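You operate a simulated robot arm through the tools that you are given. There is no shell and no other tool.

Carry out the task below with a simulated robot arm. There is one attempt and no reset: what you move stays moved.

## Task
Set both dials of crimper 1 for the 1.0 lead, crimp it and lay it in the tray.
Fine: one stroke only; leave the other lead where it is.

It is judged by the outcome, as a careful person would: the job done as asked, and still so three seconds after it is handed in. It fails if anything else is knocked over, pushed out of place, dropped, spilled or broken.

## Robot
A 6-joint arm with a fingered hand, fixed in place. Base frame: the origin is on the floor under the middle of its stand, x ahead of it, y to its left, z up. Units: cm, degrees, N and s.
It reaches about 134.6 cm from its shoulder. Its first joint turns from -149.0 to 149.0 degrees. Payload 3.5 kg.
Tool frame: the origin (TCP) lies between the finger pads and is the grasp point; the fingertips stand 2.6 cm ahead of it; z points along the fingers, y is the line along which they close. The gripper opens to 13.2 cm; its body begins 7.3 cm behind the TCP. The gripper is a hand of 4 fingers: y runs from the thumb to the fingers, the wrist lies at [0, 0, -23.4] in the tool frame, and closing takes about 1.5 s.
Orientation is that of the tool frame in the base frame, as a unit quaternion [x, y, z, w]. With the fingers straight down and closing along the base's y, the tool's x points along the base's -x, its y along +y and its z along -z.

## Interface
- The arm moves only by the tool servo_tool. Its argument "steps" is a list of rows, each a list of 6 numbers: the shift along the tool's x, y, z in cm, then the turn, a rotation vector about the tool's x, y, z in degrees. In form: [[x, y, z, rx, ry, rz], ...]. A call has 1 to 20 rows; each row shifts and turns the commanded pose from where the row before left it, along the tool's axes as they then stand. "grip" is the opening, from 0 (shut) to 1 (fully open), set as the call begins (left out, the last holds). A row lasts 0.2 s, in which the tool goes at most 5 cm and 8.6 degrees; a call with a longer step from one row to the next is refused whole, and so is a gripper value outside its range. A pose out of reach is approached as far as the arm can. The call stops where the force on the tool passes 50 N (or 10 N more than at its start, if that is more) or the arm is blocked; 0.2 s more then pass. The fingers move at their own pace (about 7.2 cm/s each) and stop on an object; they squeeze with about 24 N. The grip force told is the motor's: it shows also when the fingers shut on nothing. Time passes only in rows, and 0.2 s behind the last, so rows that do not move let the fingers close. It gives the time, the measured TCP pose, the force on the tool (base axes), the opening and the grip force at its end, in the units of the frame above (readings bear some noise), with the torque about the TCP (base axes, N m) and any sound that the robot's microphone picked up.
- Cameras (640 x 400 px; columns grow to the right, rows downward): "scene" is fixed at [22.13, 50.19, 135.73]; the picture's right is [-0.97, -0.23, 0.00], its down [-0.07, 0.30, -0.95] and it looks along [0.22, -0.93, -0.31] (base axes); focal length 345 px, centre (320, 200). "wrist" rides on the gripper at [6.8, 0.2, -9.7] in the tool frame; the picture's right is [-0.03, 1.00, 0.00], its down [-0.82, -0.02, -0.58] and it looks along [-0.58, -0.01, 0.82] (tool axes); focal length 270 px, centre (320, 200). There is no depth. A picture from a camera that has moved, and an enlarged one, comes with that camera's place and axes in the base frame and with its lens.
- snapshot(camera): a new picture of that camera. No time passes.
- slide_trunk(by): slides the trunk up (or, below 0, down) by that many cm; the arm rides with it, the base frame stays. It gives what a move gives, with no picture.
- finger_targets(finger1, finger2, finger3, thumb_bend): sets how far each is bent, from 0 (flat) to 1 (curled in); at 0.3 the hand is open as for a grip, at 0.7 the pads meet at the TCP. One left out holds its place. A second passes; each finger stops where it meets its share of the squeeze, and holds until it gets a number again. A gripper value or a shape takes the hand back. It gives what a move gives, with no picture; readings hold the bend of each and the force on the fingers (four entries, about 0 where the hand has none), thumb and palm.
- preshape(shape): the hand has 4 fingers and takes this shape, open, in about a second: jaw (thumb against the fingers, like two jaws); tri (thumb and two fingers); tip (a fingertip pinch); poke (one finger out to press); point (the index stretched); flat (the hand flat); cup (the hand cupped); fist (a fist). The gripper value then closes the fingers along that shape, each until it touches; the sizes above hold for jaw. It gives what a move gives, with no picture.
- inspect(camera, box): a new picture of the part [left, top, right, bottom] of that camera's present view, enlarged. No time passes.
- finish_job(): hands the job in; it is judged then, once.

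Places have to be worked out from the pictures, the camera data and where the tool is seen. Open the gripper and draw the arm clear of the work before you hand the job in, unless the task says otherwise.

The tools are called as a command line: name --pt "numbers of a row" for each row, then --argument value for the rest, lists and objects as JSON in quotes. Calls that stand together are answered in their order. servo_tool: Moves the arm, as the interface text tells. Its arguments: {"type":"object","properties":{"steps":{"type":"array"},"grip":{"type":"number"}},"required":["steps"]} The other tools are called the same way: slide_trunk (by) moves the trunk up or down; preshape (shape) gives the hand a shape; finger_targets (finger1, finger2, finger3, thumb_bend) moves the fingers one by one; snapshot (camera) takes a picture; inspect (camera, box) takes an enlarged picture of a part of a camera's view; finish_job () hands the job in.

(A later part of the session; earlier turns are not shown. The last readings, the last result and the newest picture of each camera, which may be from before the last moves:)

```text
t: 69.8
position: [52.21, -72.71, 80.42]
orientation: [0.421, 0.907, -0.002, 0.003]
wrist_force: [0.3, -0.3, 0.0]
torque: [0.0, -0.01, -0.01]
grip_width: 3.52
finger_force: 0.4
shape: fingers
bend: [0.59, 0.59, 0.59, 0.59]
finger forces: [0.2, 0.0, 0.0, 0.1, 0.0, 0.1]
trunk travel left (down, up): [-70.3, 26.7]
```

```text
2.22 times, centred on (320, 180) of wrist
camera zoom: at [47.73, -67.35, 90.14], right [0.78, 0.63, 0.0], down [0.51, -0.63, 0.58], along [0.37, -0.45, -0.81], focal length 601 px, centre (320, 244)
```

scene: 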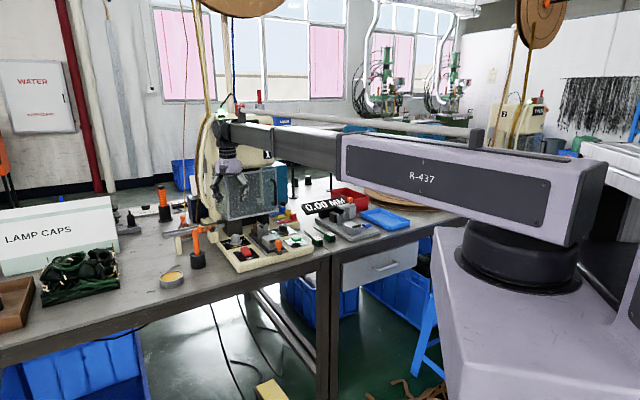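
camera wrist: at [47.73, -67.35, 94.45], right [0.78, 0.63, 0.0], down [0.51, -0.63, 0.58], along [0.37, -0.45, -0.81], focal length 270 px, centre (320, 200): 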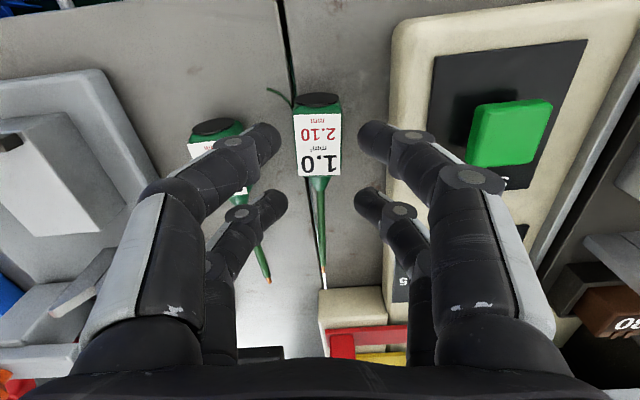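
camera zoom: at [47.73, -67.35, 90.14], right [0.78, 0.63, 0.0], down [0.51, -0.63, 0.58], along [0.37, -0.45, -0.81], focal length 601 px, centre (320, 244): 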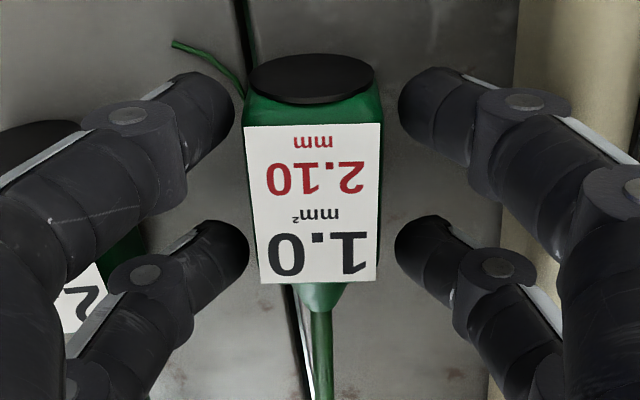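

Tips are at about mid-handle height, with only a whisper of contact. Closing all four digits on the handle.

finger_targets --finger1 0.63 --finger2 0.63 --finger3 0.63 --thumb_bend 0.63

inspect --camera "wrist" --box '[200, 90, 440, 270]'

inspect --camera "scene" --box '[305, 205, 355, 260]'

```text
t: 70.8
position: [52.15, -72.78, 80.42]
orientation: [0.421, 0.907, -0.002, 0.003]
wrist_force: [0.4, -0.5, -0.7]
torque: [-0.01, -0.02, 0.01]
grip_width: 2.85
finger_force: 2.4
shape: fingers
bend: [0.61, 0.61, 0.61, 0.62]
finger forces: [1.3, 1.3, 1.1, 0.0, 1.5, 0.0]
trunk travel left (down, up): [-70.3, 26.7]
```

```text
2.22 times, centred on (320, 180) of wrist
camera zoom: at [47.73, -67.36, 90.14], right [0.78, 0.63, 0.0], down [0.51, -0.63, 0.58], along [0.37, -0.45, -0.81], focal length 601 px, centre (320, 244)
```

zoom: 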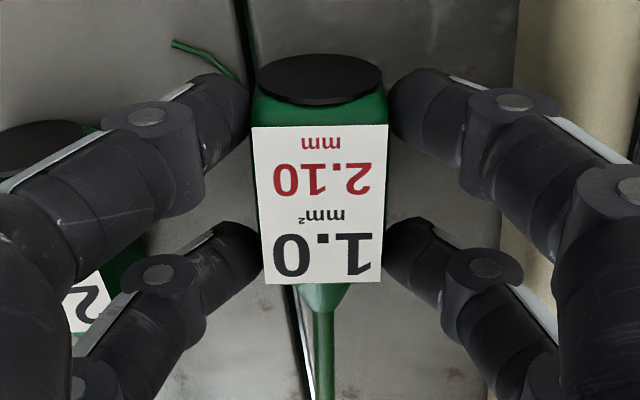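

```text
7.27 times, centred on (330, 232) of scene
camera zoom: at [22.13, 50.19, 135.73], right [-0.97, -0.23, 0.0], down [-0.07, 0.3, -0.95], along [0.22, -0.93, -0.31], focal length 2510 px, centre (247, -36)
```

zoom: 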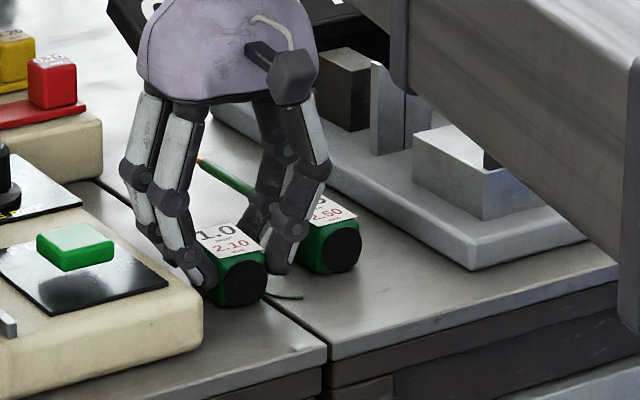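

All four digits contact evenly (~1.3 N). Tightening for a firm grip.

finger_targets --finger1 0.75 --finger2 0.75 --finger3 0.75 --thumb_bend 0.75

inspect --camera "wrist" --box '[200, 90, 440, 270]'

```text
t: 71.8
position: [52.14, -72.78, 80.48]
orientation: [0.421, 0.907, -0.001, 0.003]
wrist_force: [-1.0, -2.1, -0.5]
torque: [-0.01, 0.02, 0.01]
grip_width: 2.55
finger_force: 20.2
shape: fingers
bend: [0.6, 0.61, 0.67, 0.68]
finger forces: [12.5, 8.7, 7.3, 0.0, 11.8, 0.0]
trunk travel left (down, up): [-70.3, 26.7]
```

```text
2.22 times, centred on (320, 180) of wrist
camera zoom: at [47.72, -67.37, 90.14], right [0.78, 0.63, 0.0], down [0.51, -0.63, 0.58], along [0.37, -0.45, -0.81], focal length 601 px, centre (320, 244)
```

zoom: 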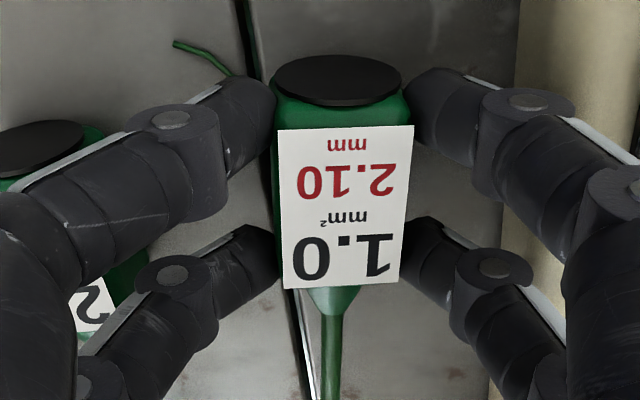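

Firm hold (7–12 N per digit). Lifting 2 cm first to see that the lead comes up level.

slide_trunk --by 2

snapshot --camera "wrist"

inspect --camera "scene" --box '[285, 185, 365, 260]'

```text
t: 72.5
position: [52.16, -72.77, 82.57]
orientation: [0.421, 0.907, -0.002, 0.003]
wrist_force: [-0.3, -0.7, -0.1]
torque: [0.02, -0.01, 0.0]
grip_width: 2.56
finger_force: 18.1
shape: fingers
bend: [0.6, 0.61, 0.67, 0.68]
finger forces: [9.1, 8.9, 6.6, 0.0, 11.4, 0.0]
trunk travel left (down, up): [-72.3, 24.7]
```

```text
taken
camera wrist: at [47.74, -67.36, 92.14], right [0.78, 0.63, 0.0], down [0.51, -0.63, 0.58], along [0.37, -0.45, -0.81], focal length 270 px, centre (320, 200)
```

wrist: 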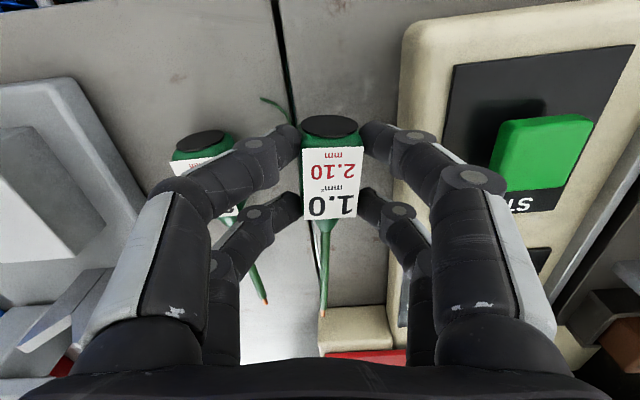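

```text
5.33 times, centred on (325, 222) of scene
camera zoom: at [22.13, 50.19, 135.73], right [-0.97, -0.23, 0.0], down [-0.07, 0.3, -0.95], along [0.22, -0.93, -0.31], focal length 1840 px, centre (293, 80)
```

zoom: 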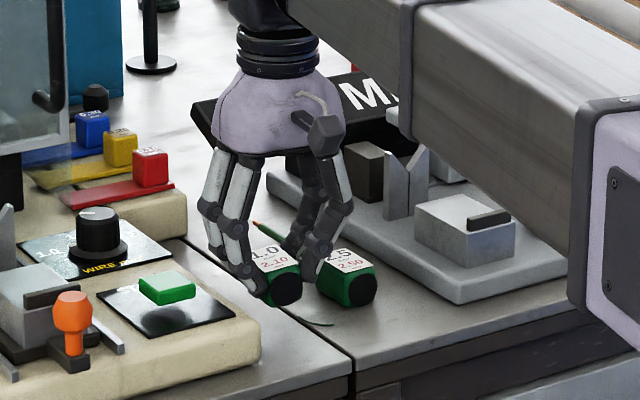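

The lead is up and level, and lead 2.5 stays put. It points ≈7° off the machine axis in my hand, so I'll lift to z≈93, correct the yaw, retreat 5 cm, traverse over the front of the plate, and come in over the carriage (avoiding the guard handle).

slide_trunk --by 10.4

servo_tool --pt "2.4 0 0 0 0 -3.55" --pt "2.55 0.2 0 0 0 -3.55" --pt "-0.15 3.79 0 0 0 0" --pt "-0.15 3.79 0 0 0 0" --pt "-0.15 3.79 0 0 0 0" --pt "-0.15 3.79 0 0 0 0" --pt "-0.15 3.79 0 0 0 0" --pt "0 0 0 0 0 0"

snapshot --camera "wrist"

snapshot --camera "scene"

```text
t: 73.9
position: [52.21, -72.71, 92.85]
orientation: [0.421, 0.907, -0.001, 0.003]
wrist_force: [1.0, 0.4, -0.5]
torque: [-0.02, 0.01, 0.03]
grip_width: 2.55
finger_force: 18.1
shape: fingers
bend: [0.6, 0.61, 0.67, 0.68]
finger forces: [9.1, 8.9, 6.7, 0.0, 11.3, 0.1]
trunk travel left (down, up): [-82.7, 14.3]
```

```text
t: 75.7
position: [62.14, -55.42, 92.84]
orientation: [0.364, 0.932, -0.002, 0.003]
wrist_force: [-0.2, 0.0, -0.3]
torque: [0.02, -0.02, 0.0]
grip_width: 2.56
finger_force: 17.6
shape: fingers
bend: [0.6, 0.61, 0.67, 0.68]
finger forces: [9.1, 8.8, 6.7, 0.0, 11.2, 0.1]
trunk travel left (down, up): [-82.7, 14.3]
```

```text
taken
camera wrist: at [57.23, -50.6, 102.54], right [0.7, 0.72, 0.0], down [0.58, -0.57, 0.58], along [0.42, -0.41, -0.81], focal length 270 px, centre (320, 200)
```

wrist: 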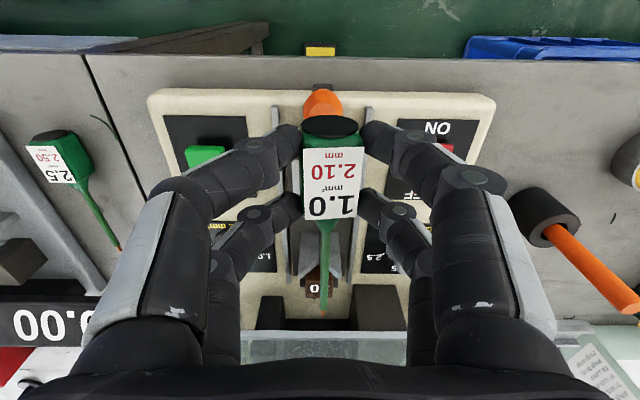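

```text
taken
```

scene: 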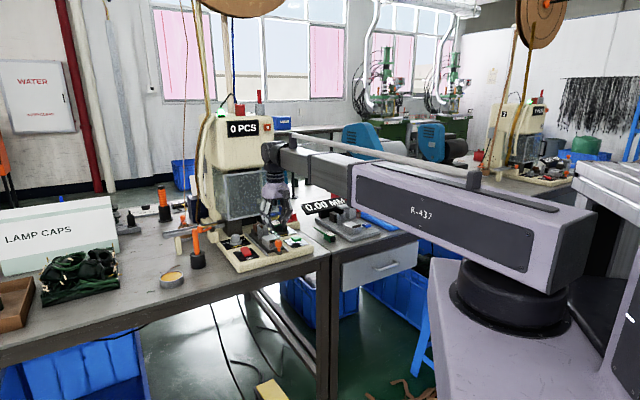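

inspect --camera "wrist" --box '[250, 80, 400, 330]'

inspect --camera "wrist" --box '[280, 220, 370, 330]'

inspect --camera "scene" --box '[230, 170, 320, 260]'

```text
1.60 times, centred on (325, 205) of wrist
camera zoom: at [57.23, -50.6, 102.54], right [0.7, 0.72, 0.0], down [0.58, -0.57, 0.58], along [0.42, -0.41, -0.81], focal length 432 px, centre (312, 192)
```

zoom: 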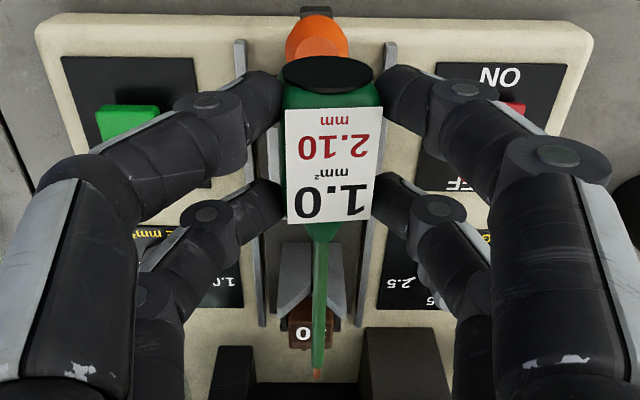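

```text
3.64 times, centred on (325, 275) of wrist
camera zoom: at [57.23, -50.6, 102.54], right [0.7, 0.72, 0.0], down [0.58, -0.57, 0.58], along [0.42, -0.41, -0.81], focal length 983 px, centre (302, -73)
```

zoom: 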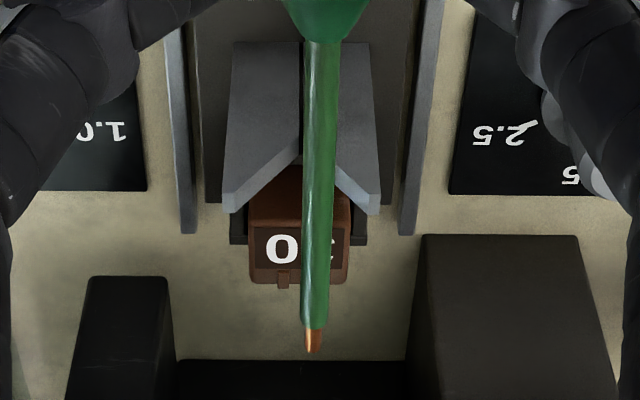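

```text
4.44 times, centred on (275, 215) of scene
camera zoom: at [22.13, 50.19, 135.73], right [-0.97, -0.23, 0.0], down [-0.07, 0.3, -0.95], along [0.22, -0.93, -0.31], focal length 1534 px, centre (520, 133)
```

zoom: 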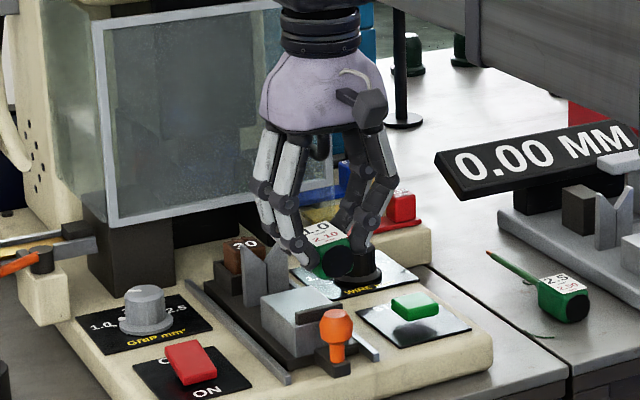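

The lead is parallel to the carriage but 0.2 cm left of the V centre. I'll move 5 cm inward (cap just inside the lip) with that correction, then begin lowering.

servo_tool --pt "-2.49 -0.21 0 0 0 0" --pt "-2.49 -0.21 0 0 0 0" --pt "0 0 0 0 0 0"

slide_trunk --by -2.5

snapshot --camera "wrist"

inspect --camera "wrist" --box '[250, 80, 400, 330]'

inspect --camera "scene" --box '[240, 200, 310, 255]'

```text
t: 76.5
position: [65.48, -59.24, 92.8]
orientation: [0.364, 0.931, -0.001, 0.003]
wrist_force: [0.4, -0.1, 0.2]
torque: [0.02, -0.01, 0.03]
grip_width: 2.55
finger_force: 17.6
shape: fingers
bend: [0.6, 0.61, 0.67, 0.68]
finger forces: [9.1, 8.9, 6.7, 0.0, 11.1, 0.1]
trunk travel left (down, up): [-82.7, 14.3]
```

```text
t: 77.2
position: [65.48, -59.15, 90.31]
orientation: [0.364, 0.931, -0.001, 0.004]
wrist_force: [0.1, 0.2, -0.6]
torque: [0.01, -0.03, -0.02]
grip_width: 2.58
finger_force: 18.2
shape: fingers
bend: [0.6, 0.61, 0.67, 0.68]
finger forces: [9.1, 8.9, 6.6, 0.0, 11.2, 0.0]
trunk travel left (down, up): [-80.2, 16.8]
```

```text
taken
camera wrist: at [60.52, -54.41, 100.04], right [0.7, 0.72, 0.0], down [0.58, -0.57, 0.58], along [0.42, -0.41, -0.81], focal length 270 px, centre (320, 200)
```

wrist: 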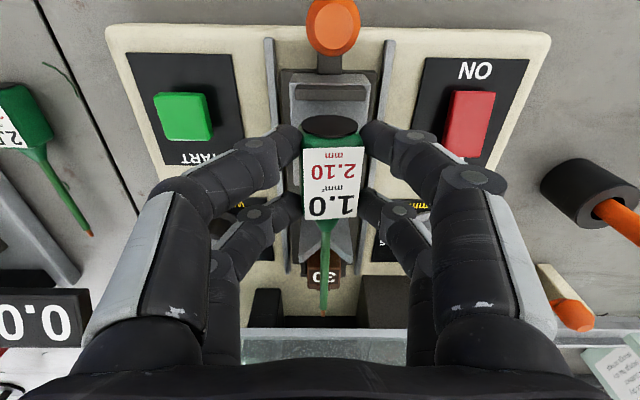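

```text
1.60 times, centred on (325, 205) of wrist
camera zoom: at [60.52, -54.41, 100.04], right [0.7, 0.72, 0.0], down [0.58, -0.57, 0.58], along [0.42, -0.41, -0.81], focal length 432 px, centre (312, 192)
```

zoom: 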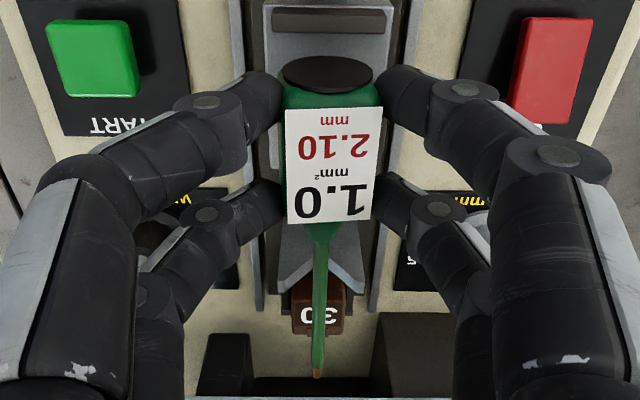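

```text
7.27 times, centred on (275, 228) of scene
camera zoom: at [22.13, 50.19, 135.73], right [-0.97, -0.23, 0.0], down [-0.07, 0.3, -0.95], along [0.22, -0.93, -0.31], focal length 2510 px, centre (647, 0)
```

zoom: 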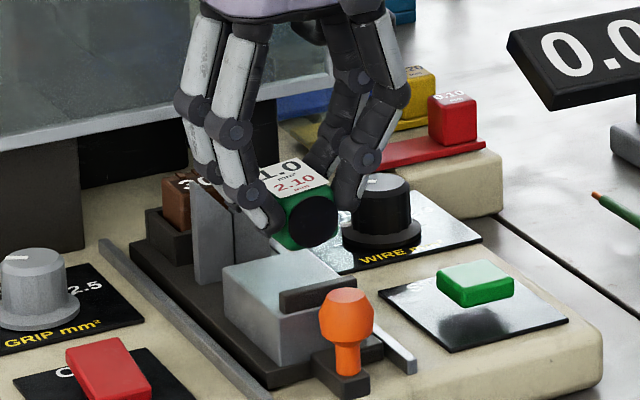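

Cap is ~0.35 cm inside the lip and the wire ~0.13 cm off V centre; a small nudge, then lower 1.7 cm.

servo_tool --pt "0 0.13 0 0 0 0" --pt "0 0 0 0 0 0"

slide_trunk --by -1.7

inspect --camera "wrist" --box '[250, 80, 400, 330]'

inspect --camera "scene" --box '[240, 200, 310, 255]'

```text
t: 77.8
position: [65.7, -59.16, 90.29]
orientation: [0.364, 0.931, -0.001, 0.003]
wrist_force: [-0.6, 0.5, -1.6]
torque: [0.0, 0.0, -0.01]
grip_width: 2.55
finger_force: 17.9
shape: fingers
bend: [0.6, 0.61, 0.67, 0.68]
finger forces: [9.2, 8.9, 6.7, 0.0, 11.3, 0.0]
trunk travel left (down, up): [-80.2, 16.8]
```

```text
t: 78.4
position: [65.6, -59.14, 88.62]
orientation: [0.364, 0.931, -0.002, 0.003]
wrist_force: [-0.5, -0.2, -0.3]
torque: [0.01, 0.02, 0.02]
grip_width: 2.55
finger_force: 18.5
shape: fingers
bend: [0.6, 0.61, 0.67, 0.68]
finger forces: [9.0, 8.9, 6.7, 0.1, 11.2, 0.1]
trunk travel left (down, up): [-78.5, 18.5]
```

```text
1.60 times, centred on (325, 205) of wrist
camera zoom: at [60.62, -54.31, 98.34], right [0.7, 0.72, 0.0], down [0.58, -0.57, 0.58], along [0.42, -0.41, -0.81], focal length 432 px, centre (312, 192)
```

zoom: 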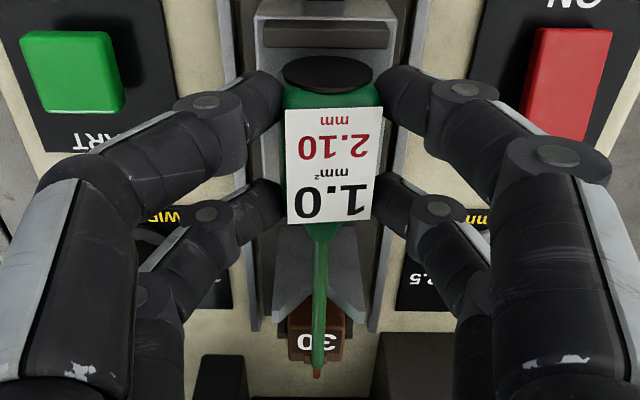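

```text
7.27 times, centred on (275, 228) of scene
camera zoom: at [22.13, 50.19, 135.73], right [-0.97, -0.23, 0.0], down [-0.07, 0.3, -0.95], along [0.22, -0.93, -0.31], focal length 2510 px, centre (647, 0)
```

zoom: 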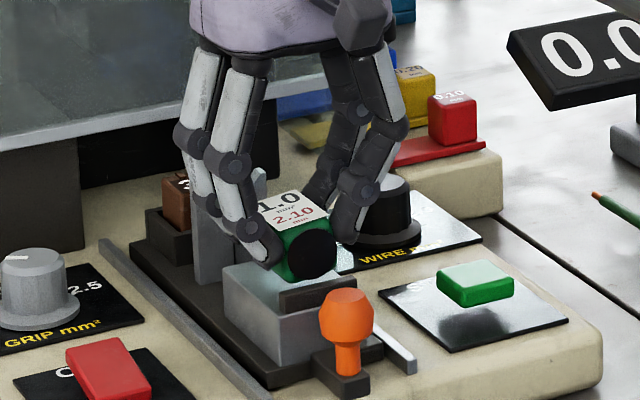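

Nearly seated: cap just behind the lip, wire between the V arms. Lowering in small steps while watching the force.

slide_trunk --by -0.4

slide_trunk --by -0.25

inspect --camera "scene" --box '[250, 210, 300, 250]'

inspect --camera "wrist" --box '[270, 80, 380, 330]'

```text
t: 78.9
position: [65.53, -59.06, 88.25]
orientation: [0.364, 0.932, -0.001, 0.003]
wrist_force: [0.3, 0.6, -0.3]
torque: [0.03, 0.04, 0.01]
grip_width: 2.57
finger_force: 17.8
shape: fingers
bend: [0.6, 0.61, 0.67, 0.68]
finger forces: [9.1, 9.0, 6.7, 0.0, 11.3, 0.1]
trunk travel left (down, up): [-78.1, 18.9]
```

```text
t: 79.5
position: [65.54, -59.12, 88.02]
orientation: [0.364, 0.931, -0.001, 0.004]
wrist_force: [-0.4, 0.6, 0.2]
torque: [0.02, -0.02, 0.02]
grip_width: 2.55
finger_force: 18.0
shape: fingers
bend: [0.6, 0.61, 0.67, 0.68]
finger forces: [9.0, 9.0, 6.7, 0.0, 11.2, 0.0]
trunk travel left (down, up): [-77.8, 19.2]
```

```text
10.00 times, centred on (275, 230) of scene
camera zoom: at [22.13, 50.19, 135.73], right [-0.97, -0.23, 0.0], down [-0.07, 0.3, -0.95], along [0.22, -0.93, -0.31], focal length 3451 px, centre (770, -100)
```

zoom: 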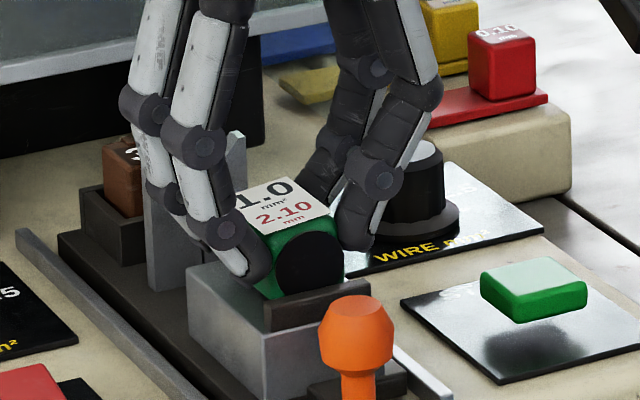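

```text
1.60 times, centred on (325, 205) of wrist
camera zoom: at [60.62, -54.31, 97.69], right [0.7, 0.72, 0.0], down [0.58, -0.57, 0.58], along [0.42, -0.41, -0.81], focal length 432 px, centre (312, 192)
```

zoom: 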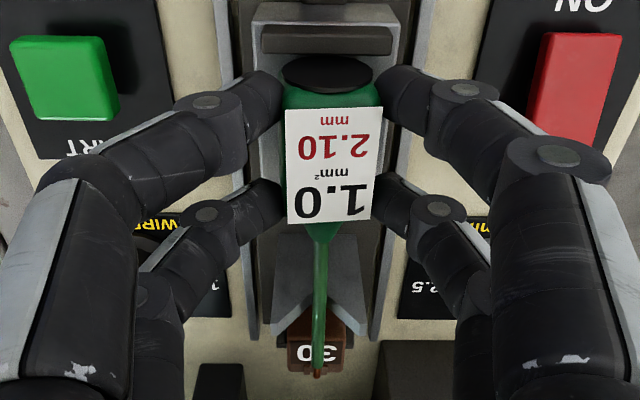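

No contact yet; continuing down in 0.2 cm increments.

slide_trunk --by -0.2

slide_trunk --by -0.2

```text
t: 80.0
position: [65.65, -59.19, 87.8]
orientation: [0.364, 0.931, -0.001, 0.004]
wrist_force: [-0.3, -0.7, 2.3]
torque: [0.03, -0.03, -0.01]
grip_width: 2.56
finger_force: 18.1
shape: fingers
bend: [0.6, 0.61, 0.68, 0.68]
finger forces: [9.2, 8.7, 7.1, 0.0, 11.4, 0.0]
trunk travel left (down, up): [-77.6, 19.4]
```

```text
t: 80.5
position: [65.68, -58.96, 87.64]
orientation: [0.364, 0.931, -0.002, 0.004]
wrist_force: [0.5, -2.8, 13.0]
torque: [0.06, -0.15, 0.01]
grip_width: 2.54
finger_force: 20.4
shape: fingers
bend: [0.61, 0.61, 0.68, 0.68]
finger forces: [9.5, 9.2, 8.5, 0.1, 13.0, 0.1]
trunk travel left (down, up): [-77.4, 19.6]
```

Seated: 13 N contact. I'll look, then release by opening the digits slightly.

inspect --camera "wrist" --box '[270, 80, 380, 330]'

finger_targets --finger1 0.57 --finger2 0.57 --finger3 0.57 --thumb_bend 0.57

inspect --camera "wrist" --box '[270, 80, 380, 330]'

inspect --camera "scene" --box '[250, 210, 300, 250]'

```text
1.60 times, centred on (325, 205) of wrist
camera zoom: at [60.56, -54.3, 97.39], right [0.7, 0.72, 0.0], down [0.58, -0.56, 0.58], along [0.42, -0.41, -0.81], focal length 432 px, centre (312, 192)
```

zoom: 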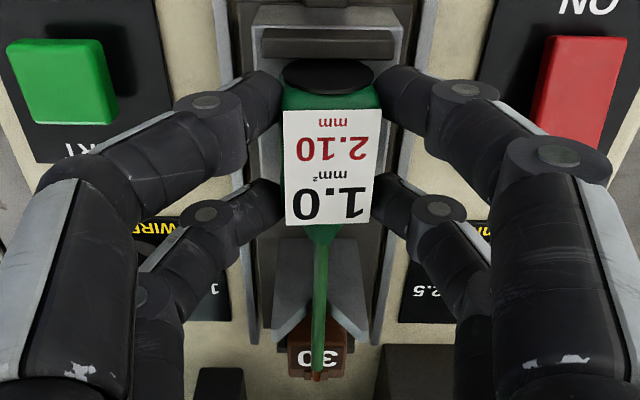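

```text
t: 81.5
position: [65.67, -59.12, 87.7]
orientation: [0.364, 0.931, -0.001, 0.004]
wrist_force: [0.9, 0.1, 0.1]
torque: [0.02, 0.0, 0.01]
grip_width: 4.5
finger_force: 0.1
shape: fingers
bend: [0.56, 0.56, 0.56, 0.56]
finger forces: [0.0, 0.0, 0.1, 0.0, 0.1, 0.0]
trunk travel left (down, up): [-77.4, 19.6]
```

```text
1.60 times, centred on (325, 205) of wrist
camera zoom: at [60.62, -54.31, 97.3], right [0.7, 0.72, 0.0], down [0.58, -0.57, 0.58], along [0.42, -0.41, -0.81], focal length 432 px, centre (312, 192)
```

zoom: 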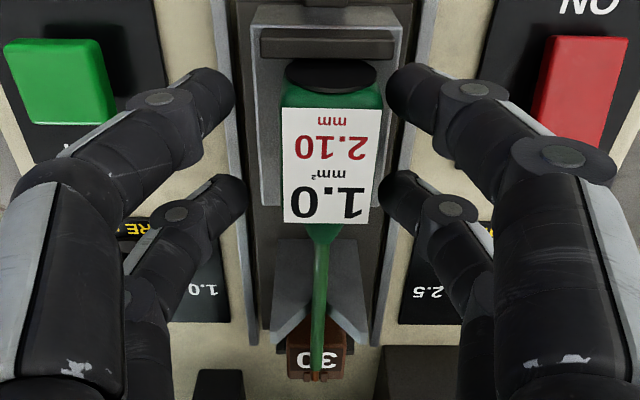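

```text
10.00 times, centred on (275, 230) of scene
camera zoom: at [22.13, 50.19, 135.73], right [-0.97, -0.23, 0.0], down [-0.07, 0.3, -0.95], along [0.22, -0.93, -0.31], focal length 3451 px, centre (770, -100)
```

zoom: 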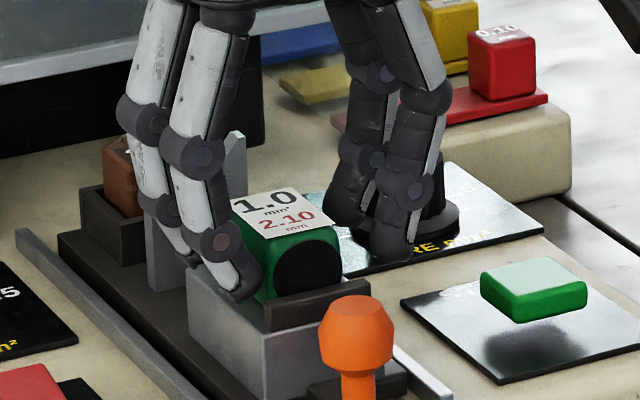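

The lead rests on the block with its wire in the V and the tip over the die. Raising the hand straight up and checking the seat.

slide_trunk --by 9

snapshot --camera "wrist"

inspect --camera "wrist" --box '[260, 40, 390, 260]'

inspect --camera "scene" --box '[245, 200, 305, 250]'

```text
t: 82.8
position: [65.69, -59.1, 96.55]
orientation: [0.363, 0.932, -0.002, 0.003]
wrist_force: [-0.3, -0.8, -0.3]
torque: [0.02, -0.02, 0.0]
grip_width: 4.53
finger_force: 0.1
shape: fingers
bend: [0.56, 0.56, 0.56, 0.56]
finger forces: [0.0, 0.1, 0.1, 0.1, 0.1, 0.1]
trunk travel left (down, up): [-86.4, 10.6]
```

```text
taken
camera wrist: at [60.63, -54.32, 106.29], right [0.7, 0.72, 0.0], down [0.58, -0.57, 0.58], along [0.42, -0.41, -0.81], focal length 270 px, centre (320, 200)
```

wrist: 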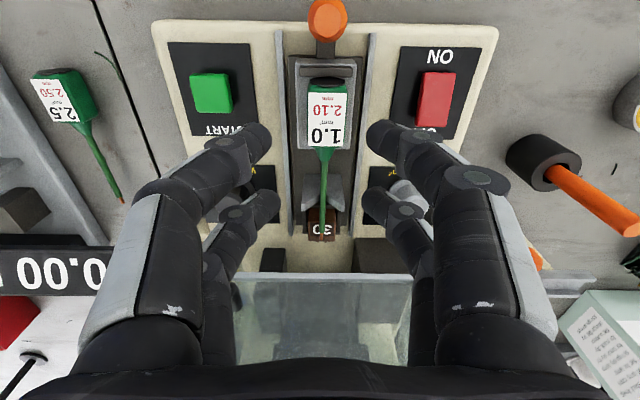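

```text
1.82 times, centred on (325, 150) of wrist
camera zoom: at [60.63, -54.32, 106.29], right [0.7, 0.72, 0.0], down [0.58, -0.57, 0.58], along [0.42, -0.41, -0.81], focal length 491 px, centre (311, 291)
```

zoom: 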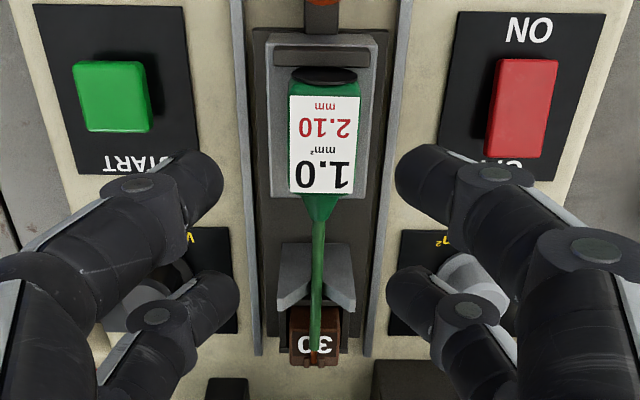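

```text
8.00 times, centred on (275, 225) of scene
camera zoom: at [22.13, 50.19, 135.73], right [-0.97, -0.23, 0.0], down [-0.07, 0.3, -0.95], along [0.22, -0.93, -0.31], focal length 2761 px, centre (680, 0)
```

zoom: 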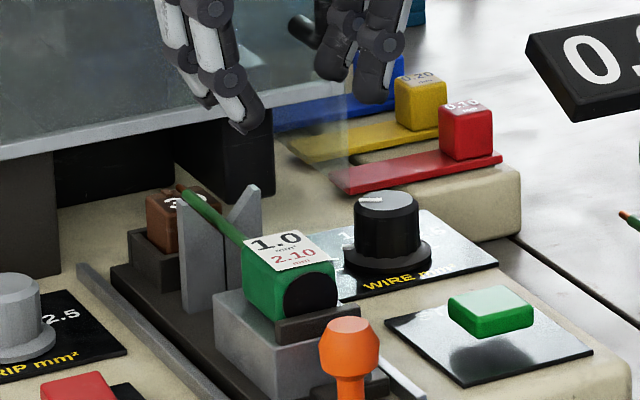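

inspect --camera "wrist" --box '[290, 60, 360, 120]'

inspect --camera "wrist" --box '[290, 160, 360, 250]'

inspect --camera "scene" --box '[252, 212, 288, 240]'

```text
6.67 times, centred on (325, 90) of wrist
camera zoom: at [60.63, -54.32, 106.29], right [0.7, 0.72, 0.0], down [0.58, -0.57, 0.58], along [0.42, -0.41, -0.81], focal length 1802 px, centre (287, 933)
```

zoom: 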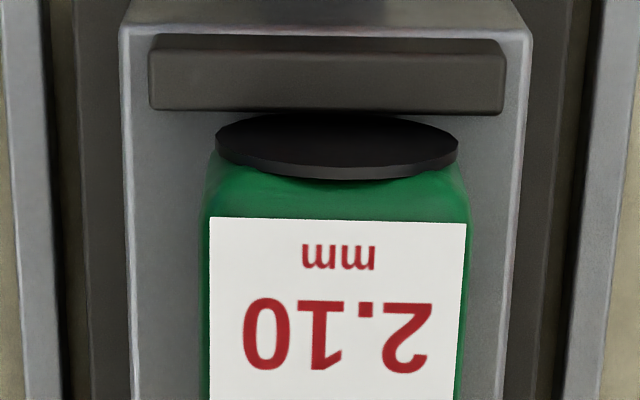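

```text
4.44 times, centred on (325, 205) of wrist
camera zoom: at [60.63, -54.32, 106.29], right [0.7, 0.72, 0.0], down [0.58, -0.57, 0.58], along [0.42, -0.41, -0.81], focal length 1201 px, centre (298, 178)
```

zoom: 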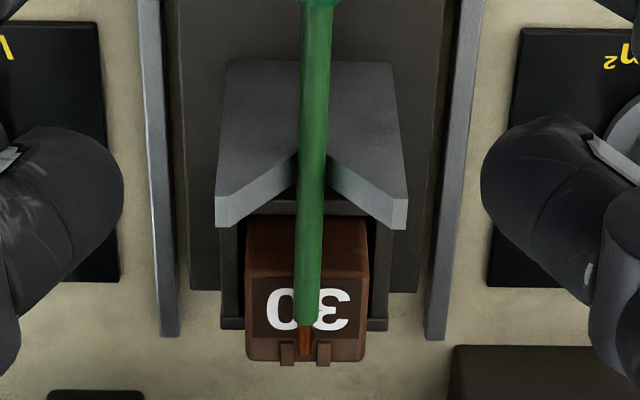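

```text
14.29 times, centred on (270, 226) of scene
camera zoom: at [22.13, 50.19, 135.73], right [-0.97, -0.23, 0.0], down [-0.07, 0.3, -0.95], along [0.22, -0.93, -0.31], focal length 4930 px, centre (1034, -171)
```

zoom: 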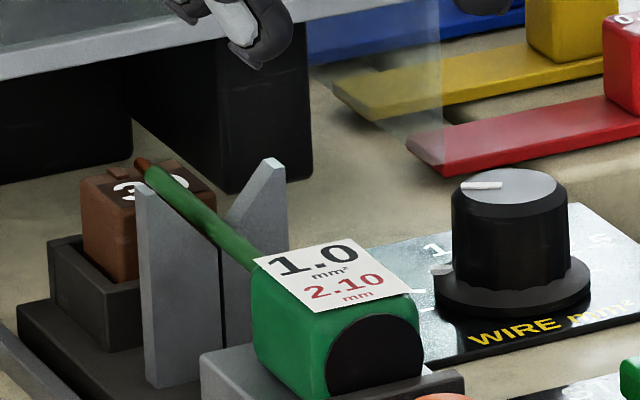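

The copper tip lies exactly between the die's two lugs and the cap sits just behind the lip — well seated. Next, the carriage: I'll position above the orange knob (≈A 82, L 5, top z≈84.8) and look at it closely.

servo_tool --pt "3.11 0.3 0 0 0 0" --pt "3.11 0.3 0 0 0 2.3" --pt "0 0 0 0 0 0" --grip 0.42

snapshot --camera "wrist"

inspect --camera "wrist" --box '[270, 50, 370, 180]'

inspect --camera "scene" --box '[262, 225, 298, 255]'

```text
t: 83.5
position: [61.58, -54.63, 96.55]
orientation: [0.383, 0.924, -0.002, 0.003]
wrist_force: [0.2, -0.5, 0.1]
torque: [0.0, -0.03, -0.01]
grip_width: 5.51
finger_force: 0.0
shape: jaw
bend: [0.73, 0.73, 0.73, 0.7]
finger forces: [0.1, 0.0, 0.1, 0.1, 0.0, 0.1]
trunk travel left (down, up): [-86.4, 10.6]
```

```text
taken
camera wrist: at [56.69, -49.59, 106.29], right [0.72, 0.69, 0.0], down [0.56, -0.59, 0.58], along [0.4, -0.42, -0.81], focal length 270 px, centre (320, 200)
```

wrist: 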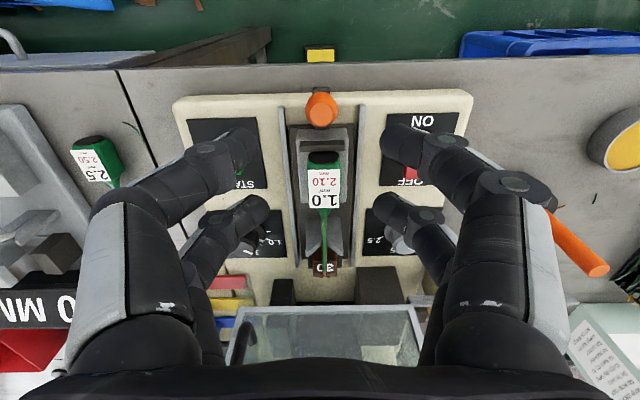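

```text
3.08 times, centred on (320, 115) of wrist
camera zoom: at [56.69, -49.59, 106.29], right [0.72, 0.69, 0.0], down [0.56, -0.59, 0.58], along [0.4, -0.42, -0.81], focal length 832 px, centre (320, 462)
```

zoom: 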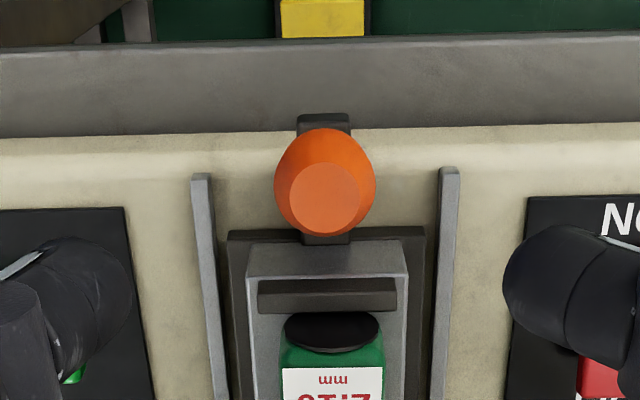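

```text
13.33 times, centred on (280, 240) of scene
camera zoom: at [22.13, 50.19, 135.73], right [-0.97, -0.23, 0.0], down [-0.07, 0.3, -0.95], along [0.22, -0.93, -0.31], focal length 4601 px, centre (853, -333)
```

zoom: 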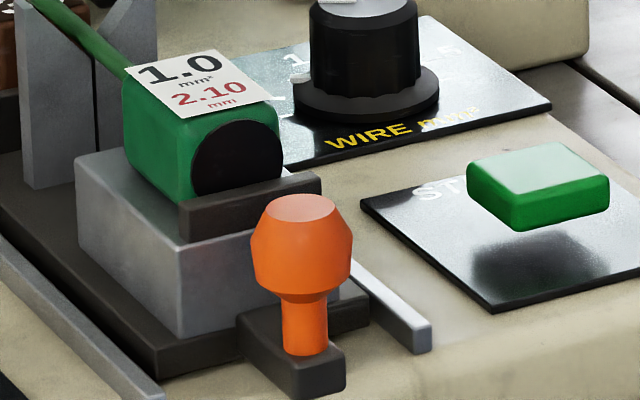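

The orange knob is a mushroom head (widest at z≈83.2) on a stem; it's within 0.2 cm of the tool axis. I'll correct and descend to chuck it with all four digits.

servo_tool --pt "-0.05 0.2 0 0 0 0" --pt "0 0 0 0 0 0"

slide_trunk --by -9

inspect --camera "wrist" --box '[220, 80, 420, 240]'

inspect --camera "scene" --box '[250, 205, 310, 260]'

```text
t: 84.2
position: [61.7, -54.35, 96.55]
orientation: [0.383, 0.924, -0.001, 0.003]
wrist_force: [0.1, 0.3, -0.5]
torque: [-0.03, 0.0, 0.01]
grip_width: 5.5
finger_force: 0.0
shape: jaw
bend: [0.73, 0.73, 0.73, 0.7]
finger forces: [0.0, 0.1, 0.0, 0.1, 0.0, 0.1]
trunk travel left (down, up): [-86.4, 10.6]
```

```text
t: 85.4
position: [61.64, -54.37, 87.54]
orientation: [0.384, 0.924, -0.002, 0.003]
wrist_force: [0.6, 0.6, 0.2]
torque: [0.0, -0.02, -0.02]
grip_width: 5.48
finger_force: 0.1
shape: jaw
bend: [0.73, 0.73, 0.73, 0.7]
finger forces: [0.0, 0.0, 0.1, 0.0, 0.0, 0.0]
trunk travel left (down, up): [-77.4, 19.6]
```

```text
2.50 times, centred on (320, 160) of wrist
camera zoom: at [56.87, -49.44, 97.3], right [0.72, 0.69, 0.0], down [0.56, -0.59, 0.58], along [0.4, -0.42, -0.81], focal length 676 px, centre (320, 300)
```

zoom: 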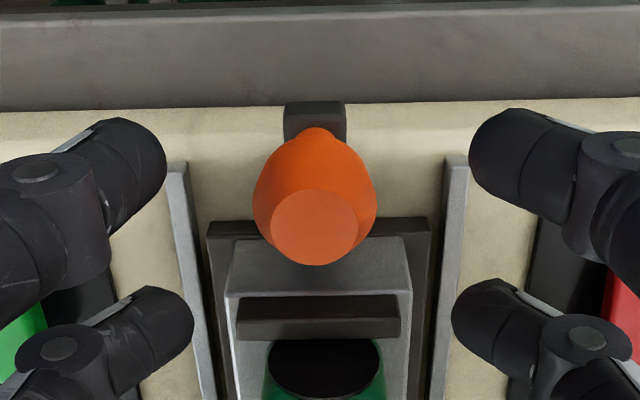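

```text
7.27 times, centred on (280, 232) of scene
camera zoom: at [22.13, 50.19, 135.73], right [-0.97, -0.23, 0.0], down [-0.07, 0.3, -0.95], along [0.22, -0.93, -0.31], focal length 2510 px, centre (611, -36)
```

zoom: 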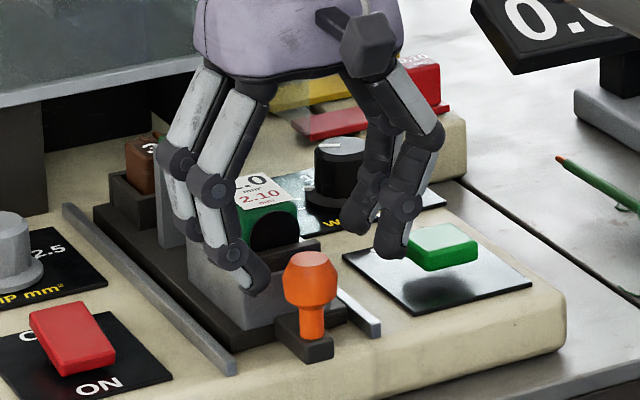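

Centred on the knob with no conflicts (START is >4 cm from the digits). Descending 3.2 cm and closing on the knob.

slide_trunk --by -3.2

inspect --camera "wrist" --box '[220, 80, 420, 240]'

inspect --camera "scene" --box '[250, 205, 310, 260]'

```text
t: 86.2
position: [61.75, -54.39, 84.43]
orientation: [0.383, 0.924, -0.001, 0.004]
wrist_force: [0.1, 0.5, 0.5]
torque: [0.03, 0.0, 0.0]
grip_width: 5.47
finger_force: 0.0
shape: jaw
bend: [0.73, 0.73, 0.73, 0.7]
finger forces: [0.0, 0.0, 0.1, 0.0, 0.0, 0.0]
trunk travel left (down, up): [-74.2, 22.8]
```

```text
2.50 times, centred on (320, 160) of wrist
camera zoom: at [56.87, -49.44, 94.1], right [0.72, 0.69, 0.0], down [0.56, -0.59, 0.58], along [0.4, -0.42, -0.81], focal length 676 px, centre (320, 300)
```

zoom: 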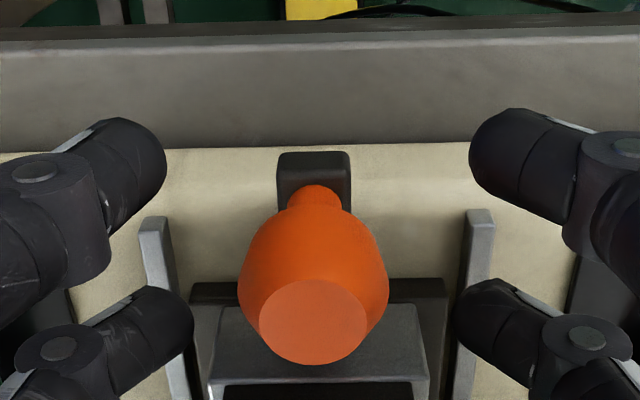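

```text
7.27 times, centred on (280, 232) of scene
camera zoom: at [22.13, 50.19, 135.73], right [-0.97, -0.23, 0.0], down [-0.07, 0.3, -0.95], along [0.22, -0.93, -0.31], focal length 2510 px, centre (611, -36)
```

zoom: 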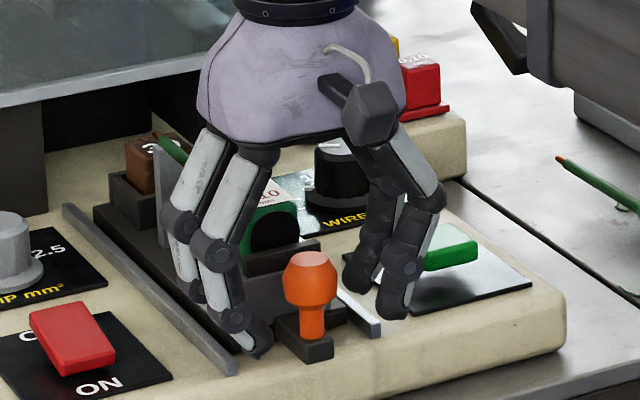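

Tips are level with the stem/head of the knob and in front of the block. Closing the jaw on the knob.

servo_tool --pt "0 0 0 0 0 0" --pt "0 0 0 0 0 0" --pt "0 0 0 0 0 0" --pt "0 0 0 0 0 0" --pt "0 0 0 0 0 0" --pt "0 0 0 0 0 0" --grip 0.0

inspect --camera "wrist" --box '[220, 80, 420, 240]'

inspect --camera "scene" --box '[250, 205, 310, 260]'

```text
t: 87.6
position: [61.68, -54.41, 84.34]
orientation: [0.383, 0.924, -0.001, 0.002]
wrist_force: [-1.3, 0.5, -1.7]
torque: [0.02, -0.02, -0.02]
grip_width: 0.0
finger_force: 23.9
shape: jaw
bend: [0.63, 0.63, 0.62, 0.7]
finger forces: [0.0, 0.0, 0.0, 0.1, 0.0, 0.0]
trunk travel left (down, up): [-74.2, 22.8]
```

```text
2.50 times, centred on (320, 160) of wrist
camera zoom: at [56.88, -49.45, 94.09], right [0.72, 0.69, 0.0], down [0.56, -0.59, 0.58], along [0.4, -0.42, -0.81], focal length 676 px, centre (320, 300)
```

zoom: 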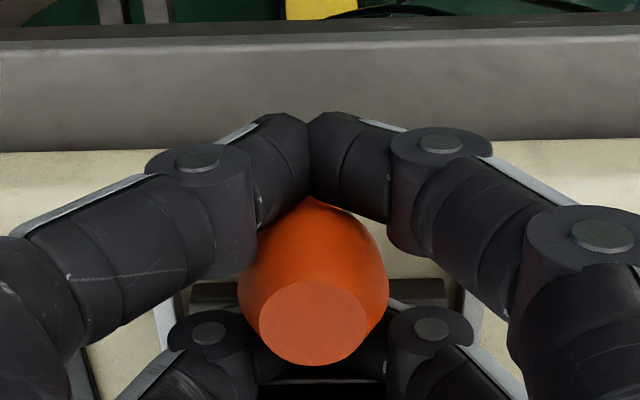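

```text
7.27 times, centred on (280, 232) of scene
camera zoom: at [22.13, 50.19, 135.73], right [-0.97, -0.23, 0.0], down [-0.07, 0.3, -0.95], along [0.22, -0.93, -0.31], focal length 2510 px, centre (611, -36)
```

zoom: 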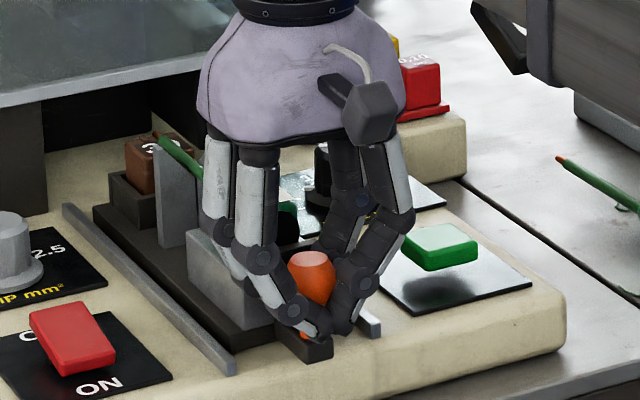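

The digits have closed into a cage around the knob's stem (front pair in front, rear pair behind) — ideal for pushing and pulling. I'll push gently inward 1 cm to see if the carriage slides.

servo_tool --pt "-0.4 0 0 0 0 0" --pt "-0.4 0 0 0 0 0" --pt "-0.4 0 0 0 0 0" --pt "0 0 0 0 0 0"

inspect --camera "scene" --box '[250, 205, 310, 260]'

inspect --camera "wrist" --box '[220, 80, 420, 240]'

```text
t: 88.6
position: [62.55, -55.3, 84.38]
orientation: [0.383, 0.924, -0.001, 0.003]
wrist_force: [0.3, -0.7, -2.2]
torque: [0.02, -0.01, 0.0]
grip_width: 0.01
finger_force: 23.9
shape: jaw
bend: [0.63, 0.63, 0.62, 0.7]
finger forces: [0.1, 0.1, 0.0, 0.0, 0.0, 0.0]
trunk travel left (down, up): [-74.2, 22.8]
```

```text
7.27 times, centred on (280, 232) of scene
camera zoom: at [22.13, 50.19, 135.73], right [-0.97, -0.23, 0.0], down [-0.07, 0.3, -0.95], along [0.22, -0.93, -0.31], focal length 2510 px, centre (611, -36)
```

zoom: 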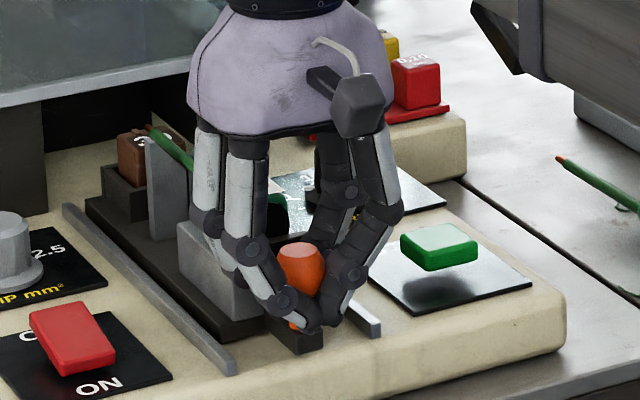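

```text
2.50 times, centred on (320, 160) of wrist
camera zoom: at [57.71, -50.25, 94.09], right [0.72, 0.69, 0.0], down [0.56, -0.59, 0.58], along [0.4, -0.42, -0.81], focal length 676 px, centre (320, 300)
```

zoom: 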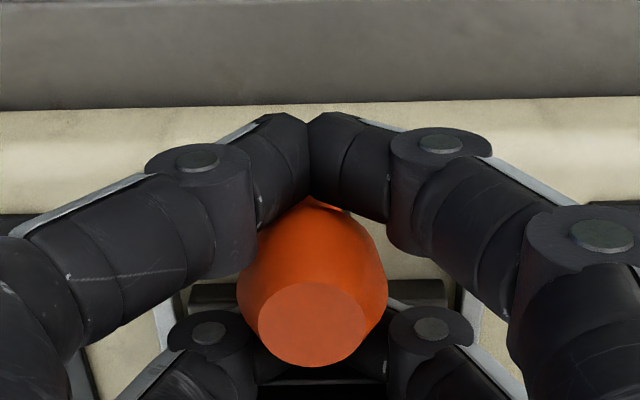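

It slides freely and the lead rides along. Pushing inward another 3 cm.

servo_tool --pt "-0.5 0 0 0 0 0" --pt "-0.5 0 0 0 0 0" --pt "-0.5 0 0 0 0 0" --pt "-0.5 0 0 0 0 0" --pt "-0.5 0 0 0 0 0" --pt "-0.5 0 0 0 0 0" --pt "0 0 0 0 0 0"

inspect --camera "scene" --box '[240, 195, 310, 260]'

snapshot --camera "wrist"

```text
t: 90.2
position: [64.63, -57.55, 84.39]
orientation: [0.382, 0.924, -0.002, 0.003]
wrist_force: [1.1, 1.0, -1.8]
torque: [-0.01, 0.01, 0.03]
grip_width: 0.02
finger_force: 23.9
shape: jaw
bend: [0.63, 0.63, 0.62, 0.7]
finger forces: [0.0, 0.0, 0.0, 0.0, 0.0, 0.1]
trunk travel left (down, up): [-74.2, 22.8]
```

```text
6.15 times, centred on (275, 228) of scene
camera zoom: at [22.13, 50.19, 135.73], right [-0.97, -0.23, 0.0], down [-0.07, 0.3, -0.95], along [0.22, -0.93, -0.31], focal length 2124 px, centre (597, 31)
```

zoom: 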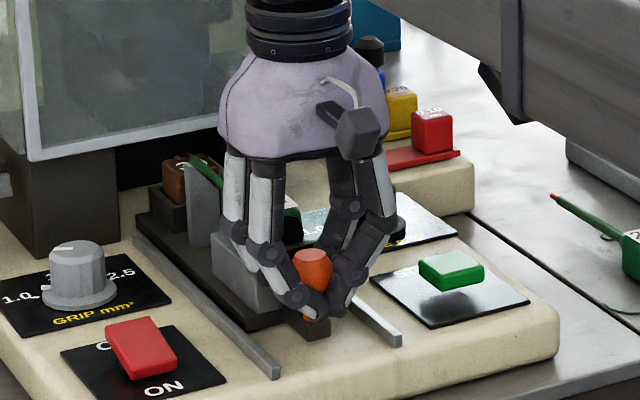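

```text
taken
camera wrist: at [59.87, -52.46, 94.09], right [0.72, 0.69, 0.0], down [0.56, -0.59, 0.58], along [0.4, -0.42, -0.81], focal length 270 px, centre (320, 200)
```

wrist: 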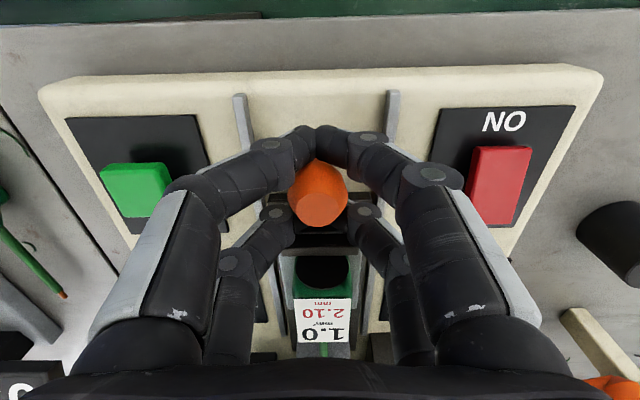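

Carriage is 4.3 cm in with negligible force. Continuing inward in 0.5 cm steps until it meets its stop.

servo_tool --pt "-0.5 0 0 0 0 0" --pt "-0.5 0 0 0 0 0" --pt "-0.5 0 0 0 0 0" --pt "-0.5 0 0 0 0 0" --pt "0 0 0 0 0 0"

inspect --camera "scene" --box '[240, 195, 310, 260]'

```text
t: 91.4
position: [65.98, -58.93, 84.32]
orientation: [0.383, 0.924, -0.001, 0.003]
wrist_force: [1.0, 1.3, -2.2]
torque: [0.02, -0.06, -0.02]
grip_width: 0.0
finger_force: 24.3
shape: jaw
bend: [0.63, 0.63, 0.62, 0.7]
finger forces: [0.0, 0.0, 0.1, 0.1, 0.0, 0.0]
trunk travel left (down, up): [-74.2, 22.8]
```

```text
6.15 times, centred on (275, 228) of scene
camera zoom: at [22.13, 50.19, 135.73], right [-0.97, -0.23, 0.0], down [-0.07, 0.3, -0.95], along [0.22, -0.93, -0.31], focal length 2124 px, centre (597, 31)
```

zoom: 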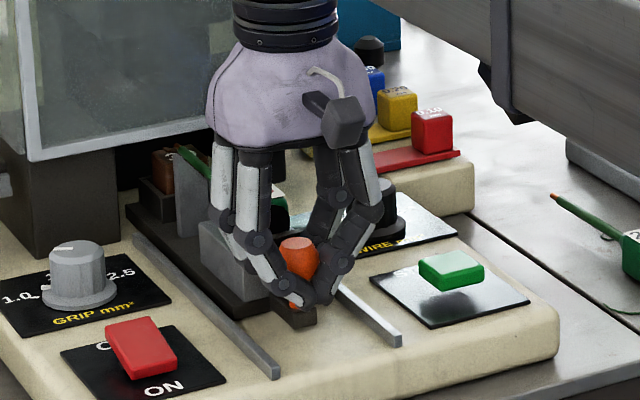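

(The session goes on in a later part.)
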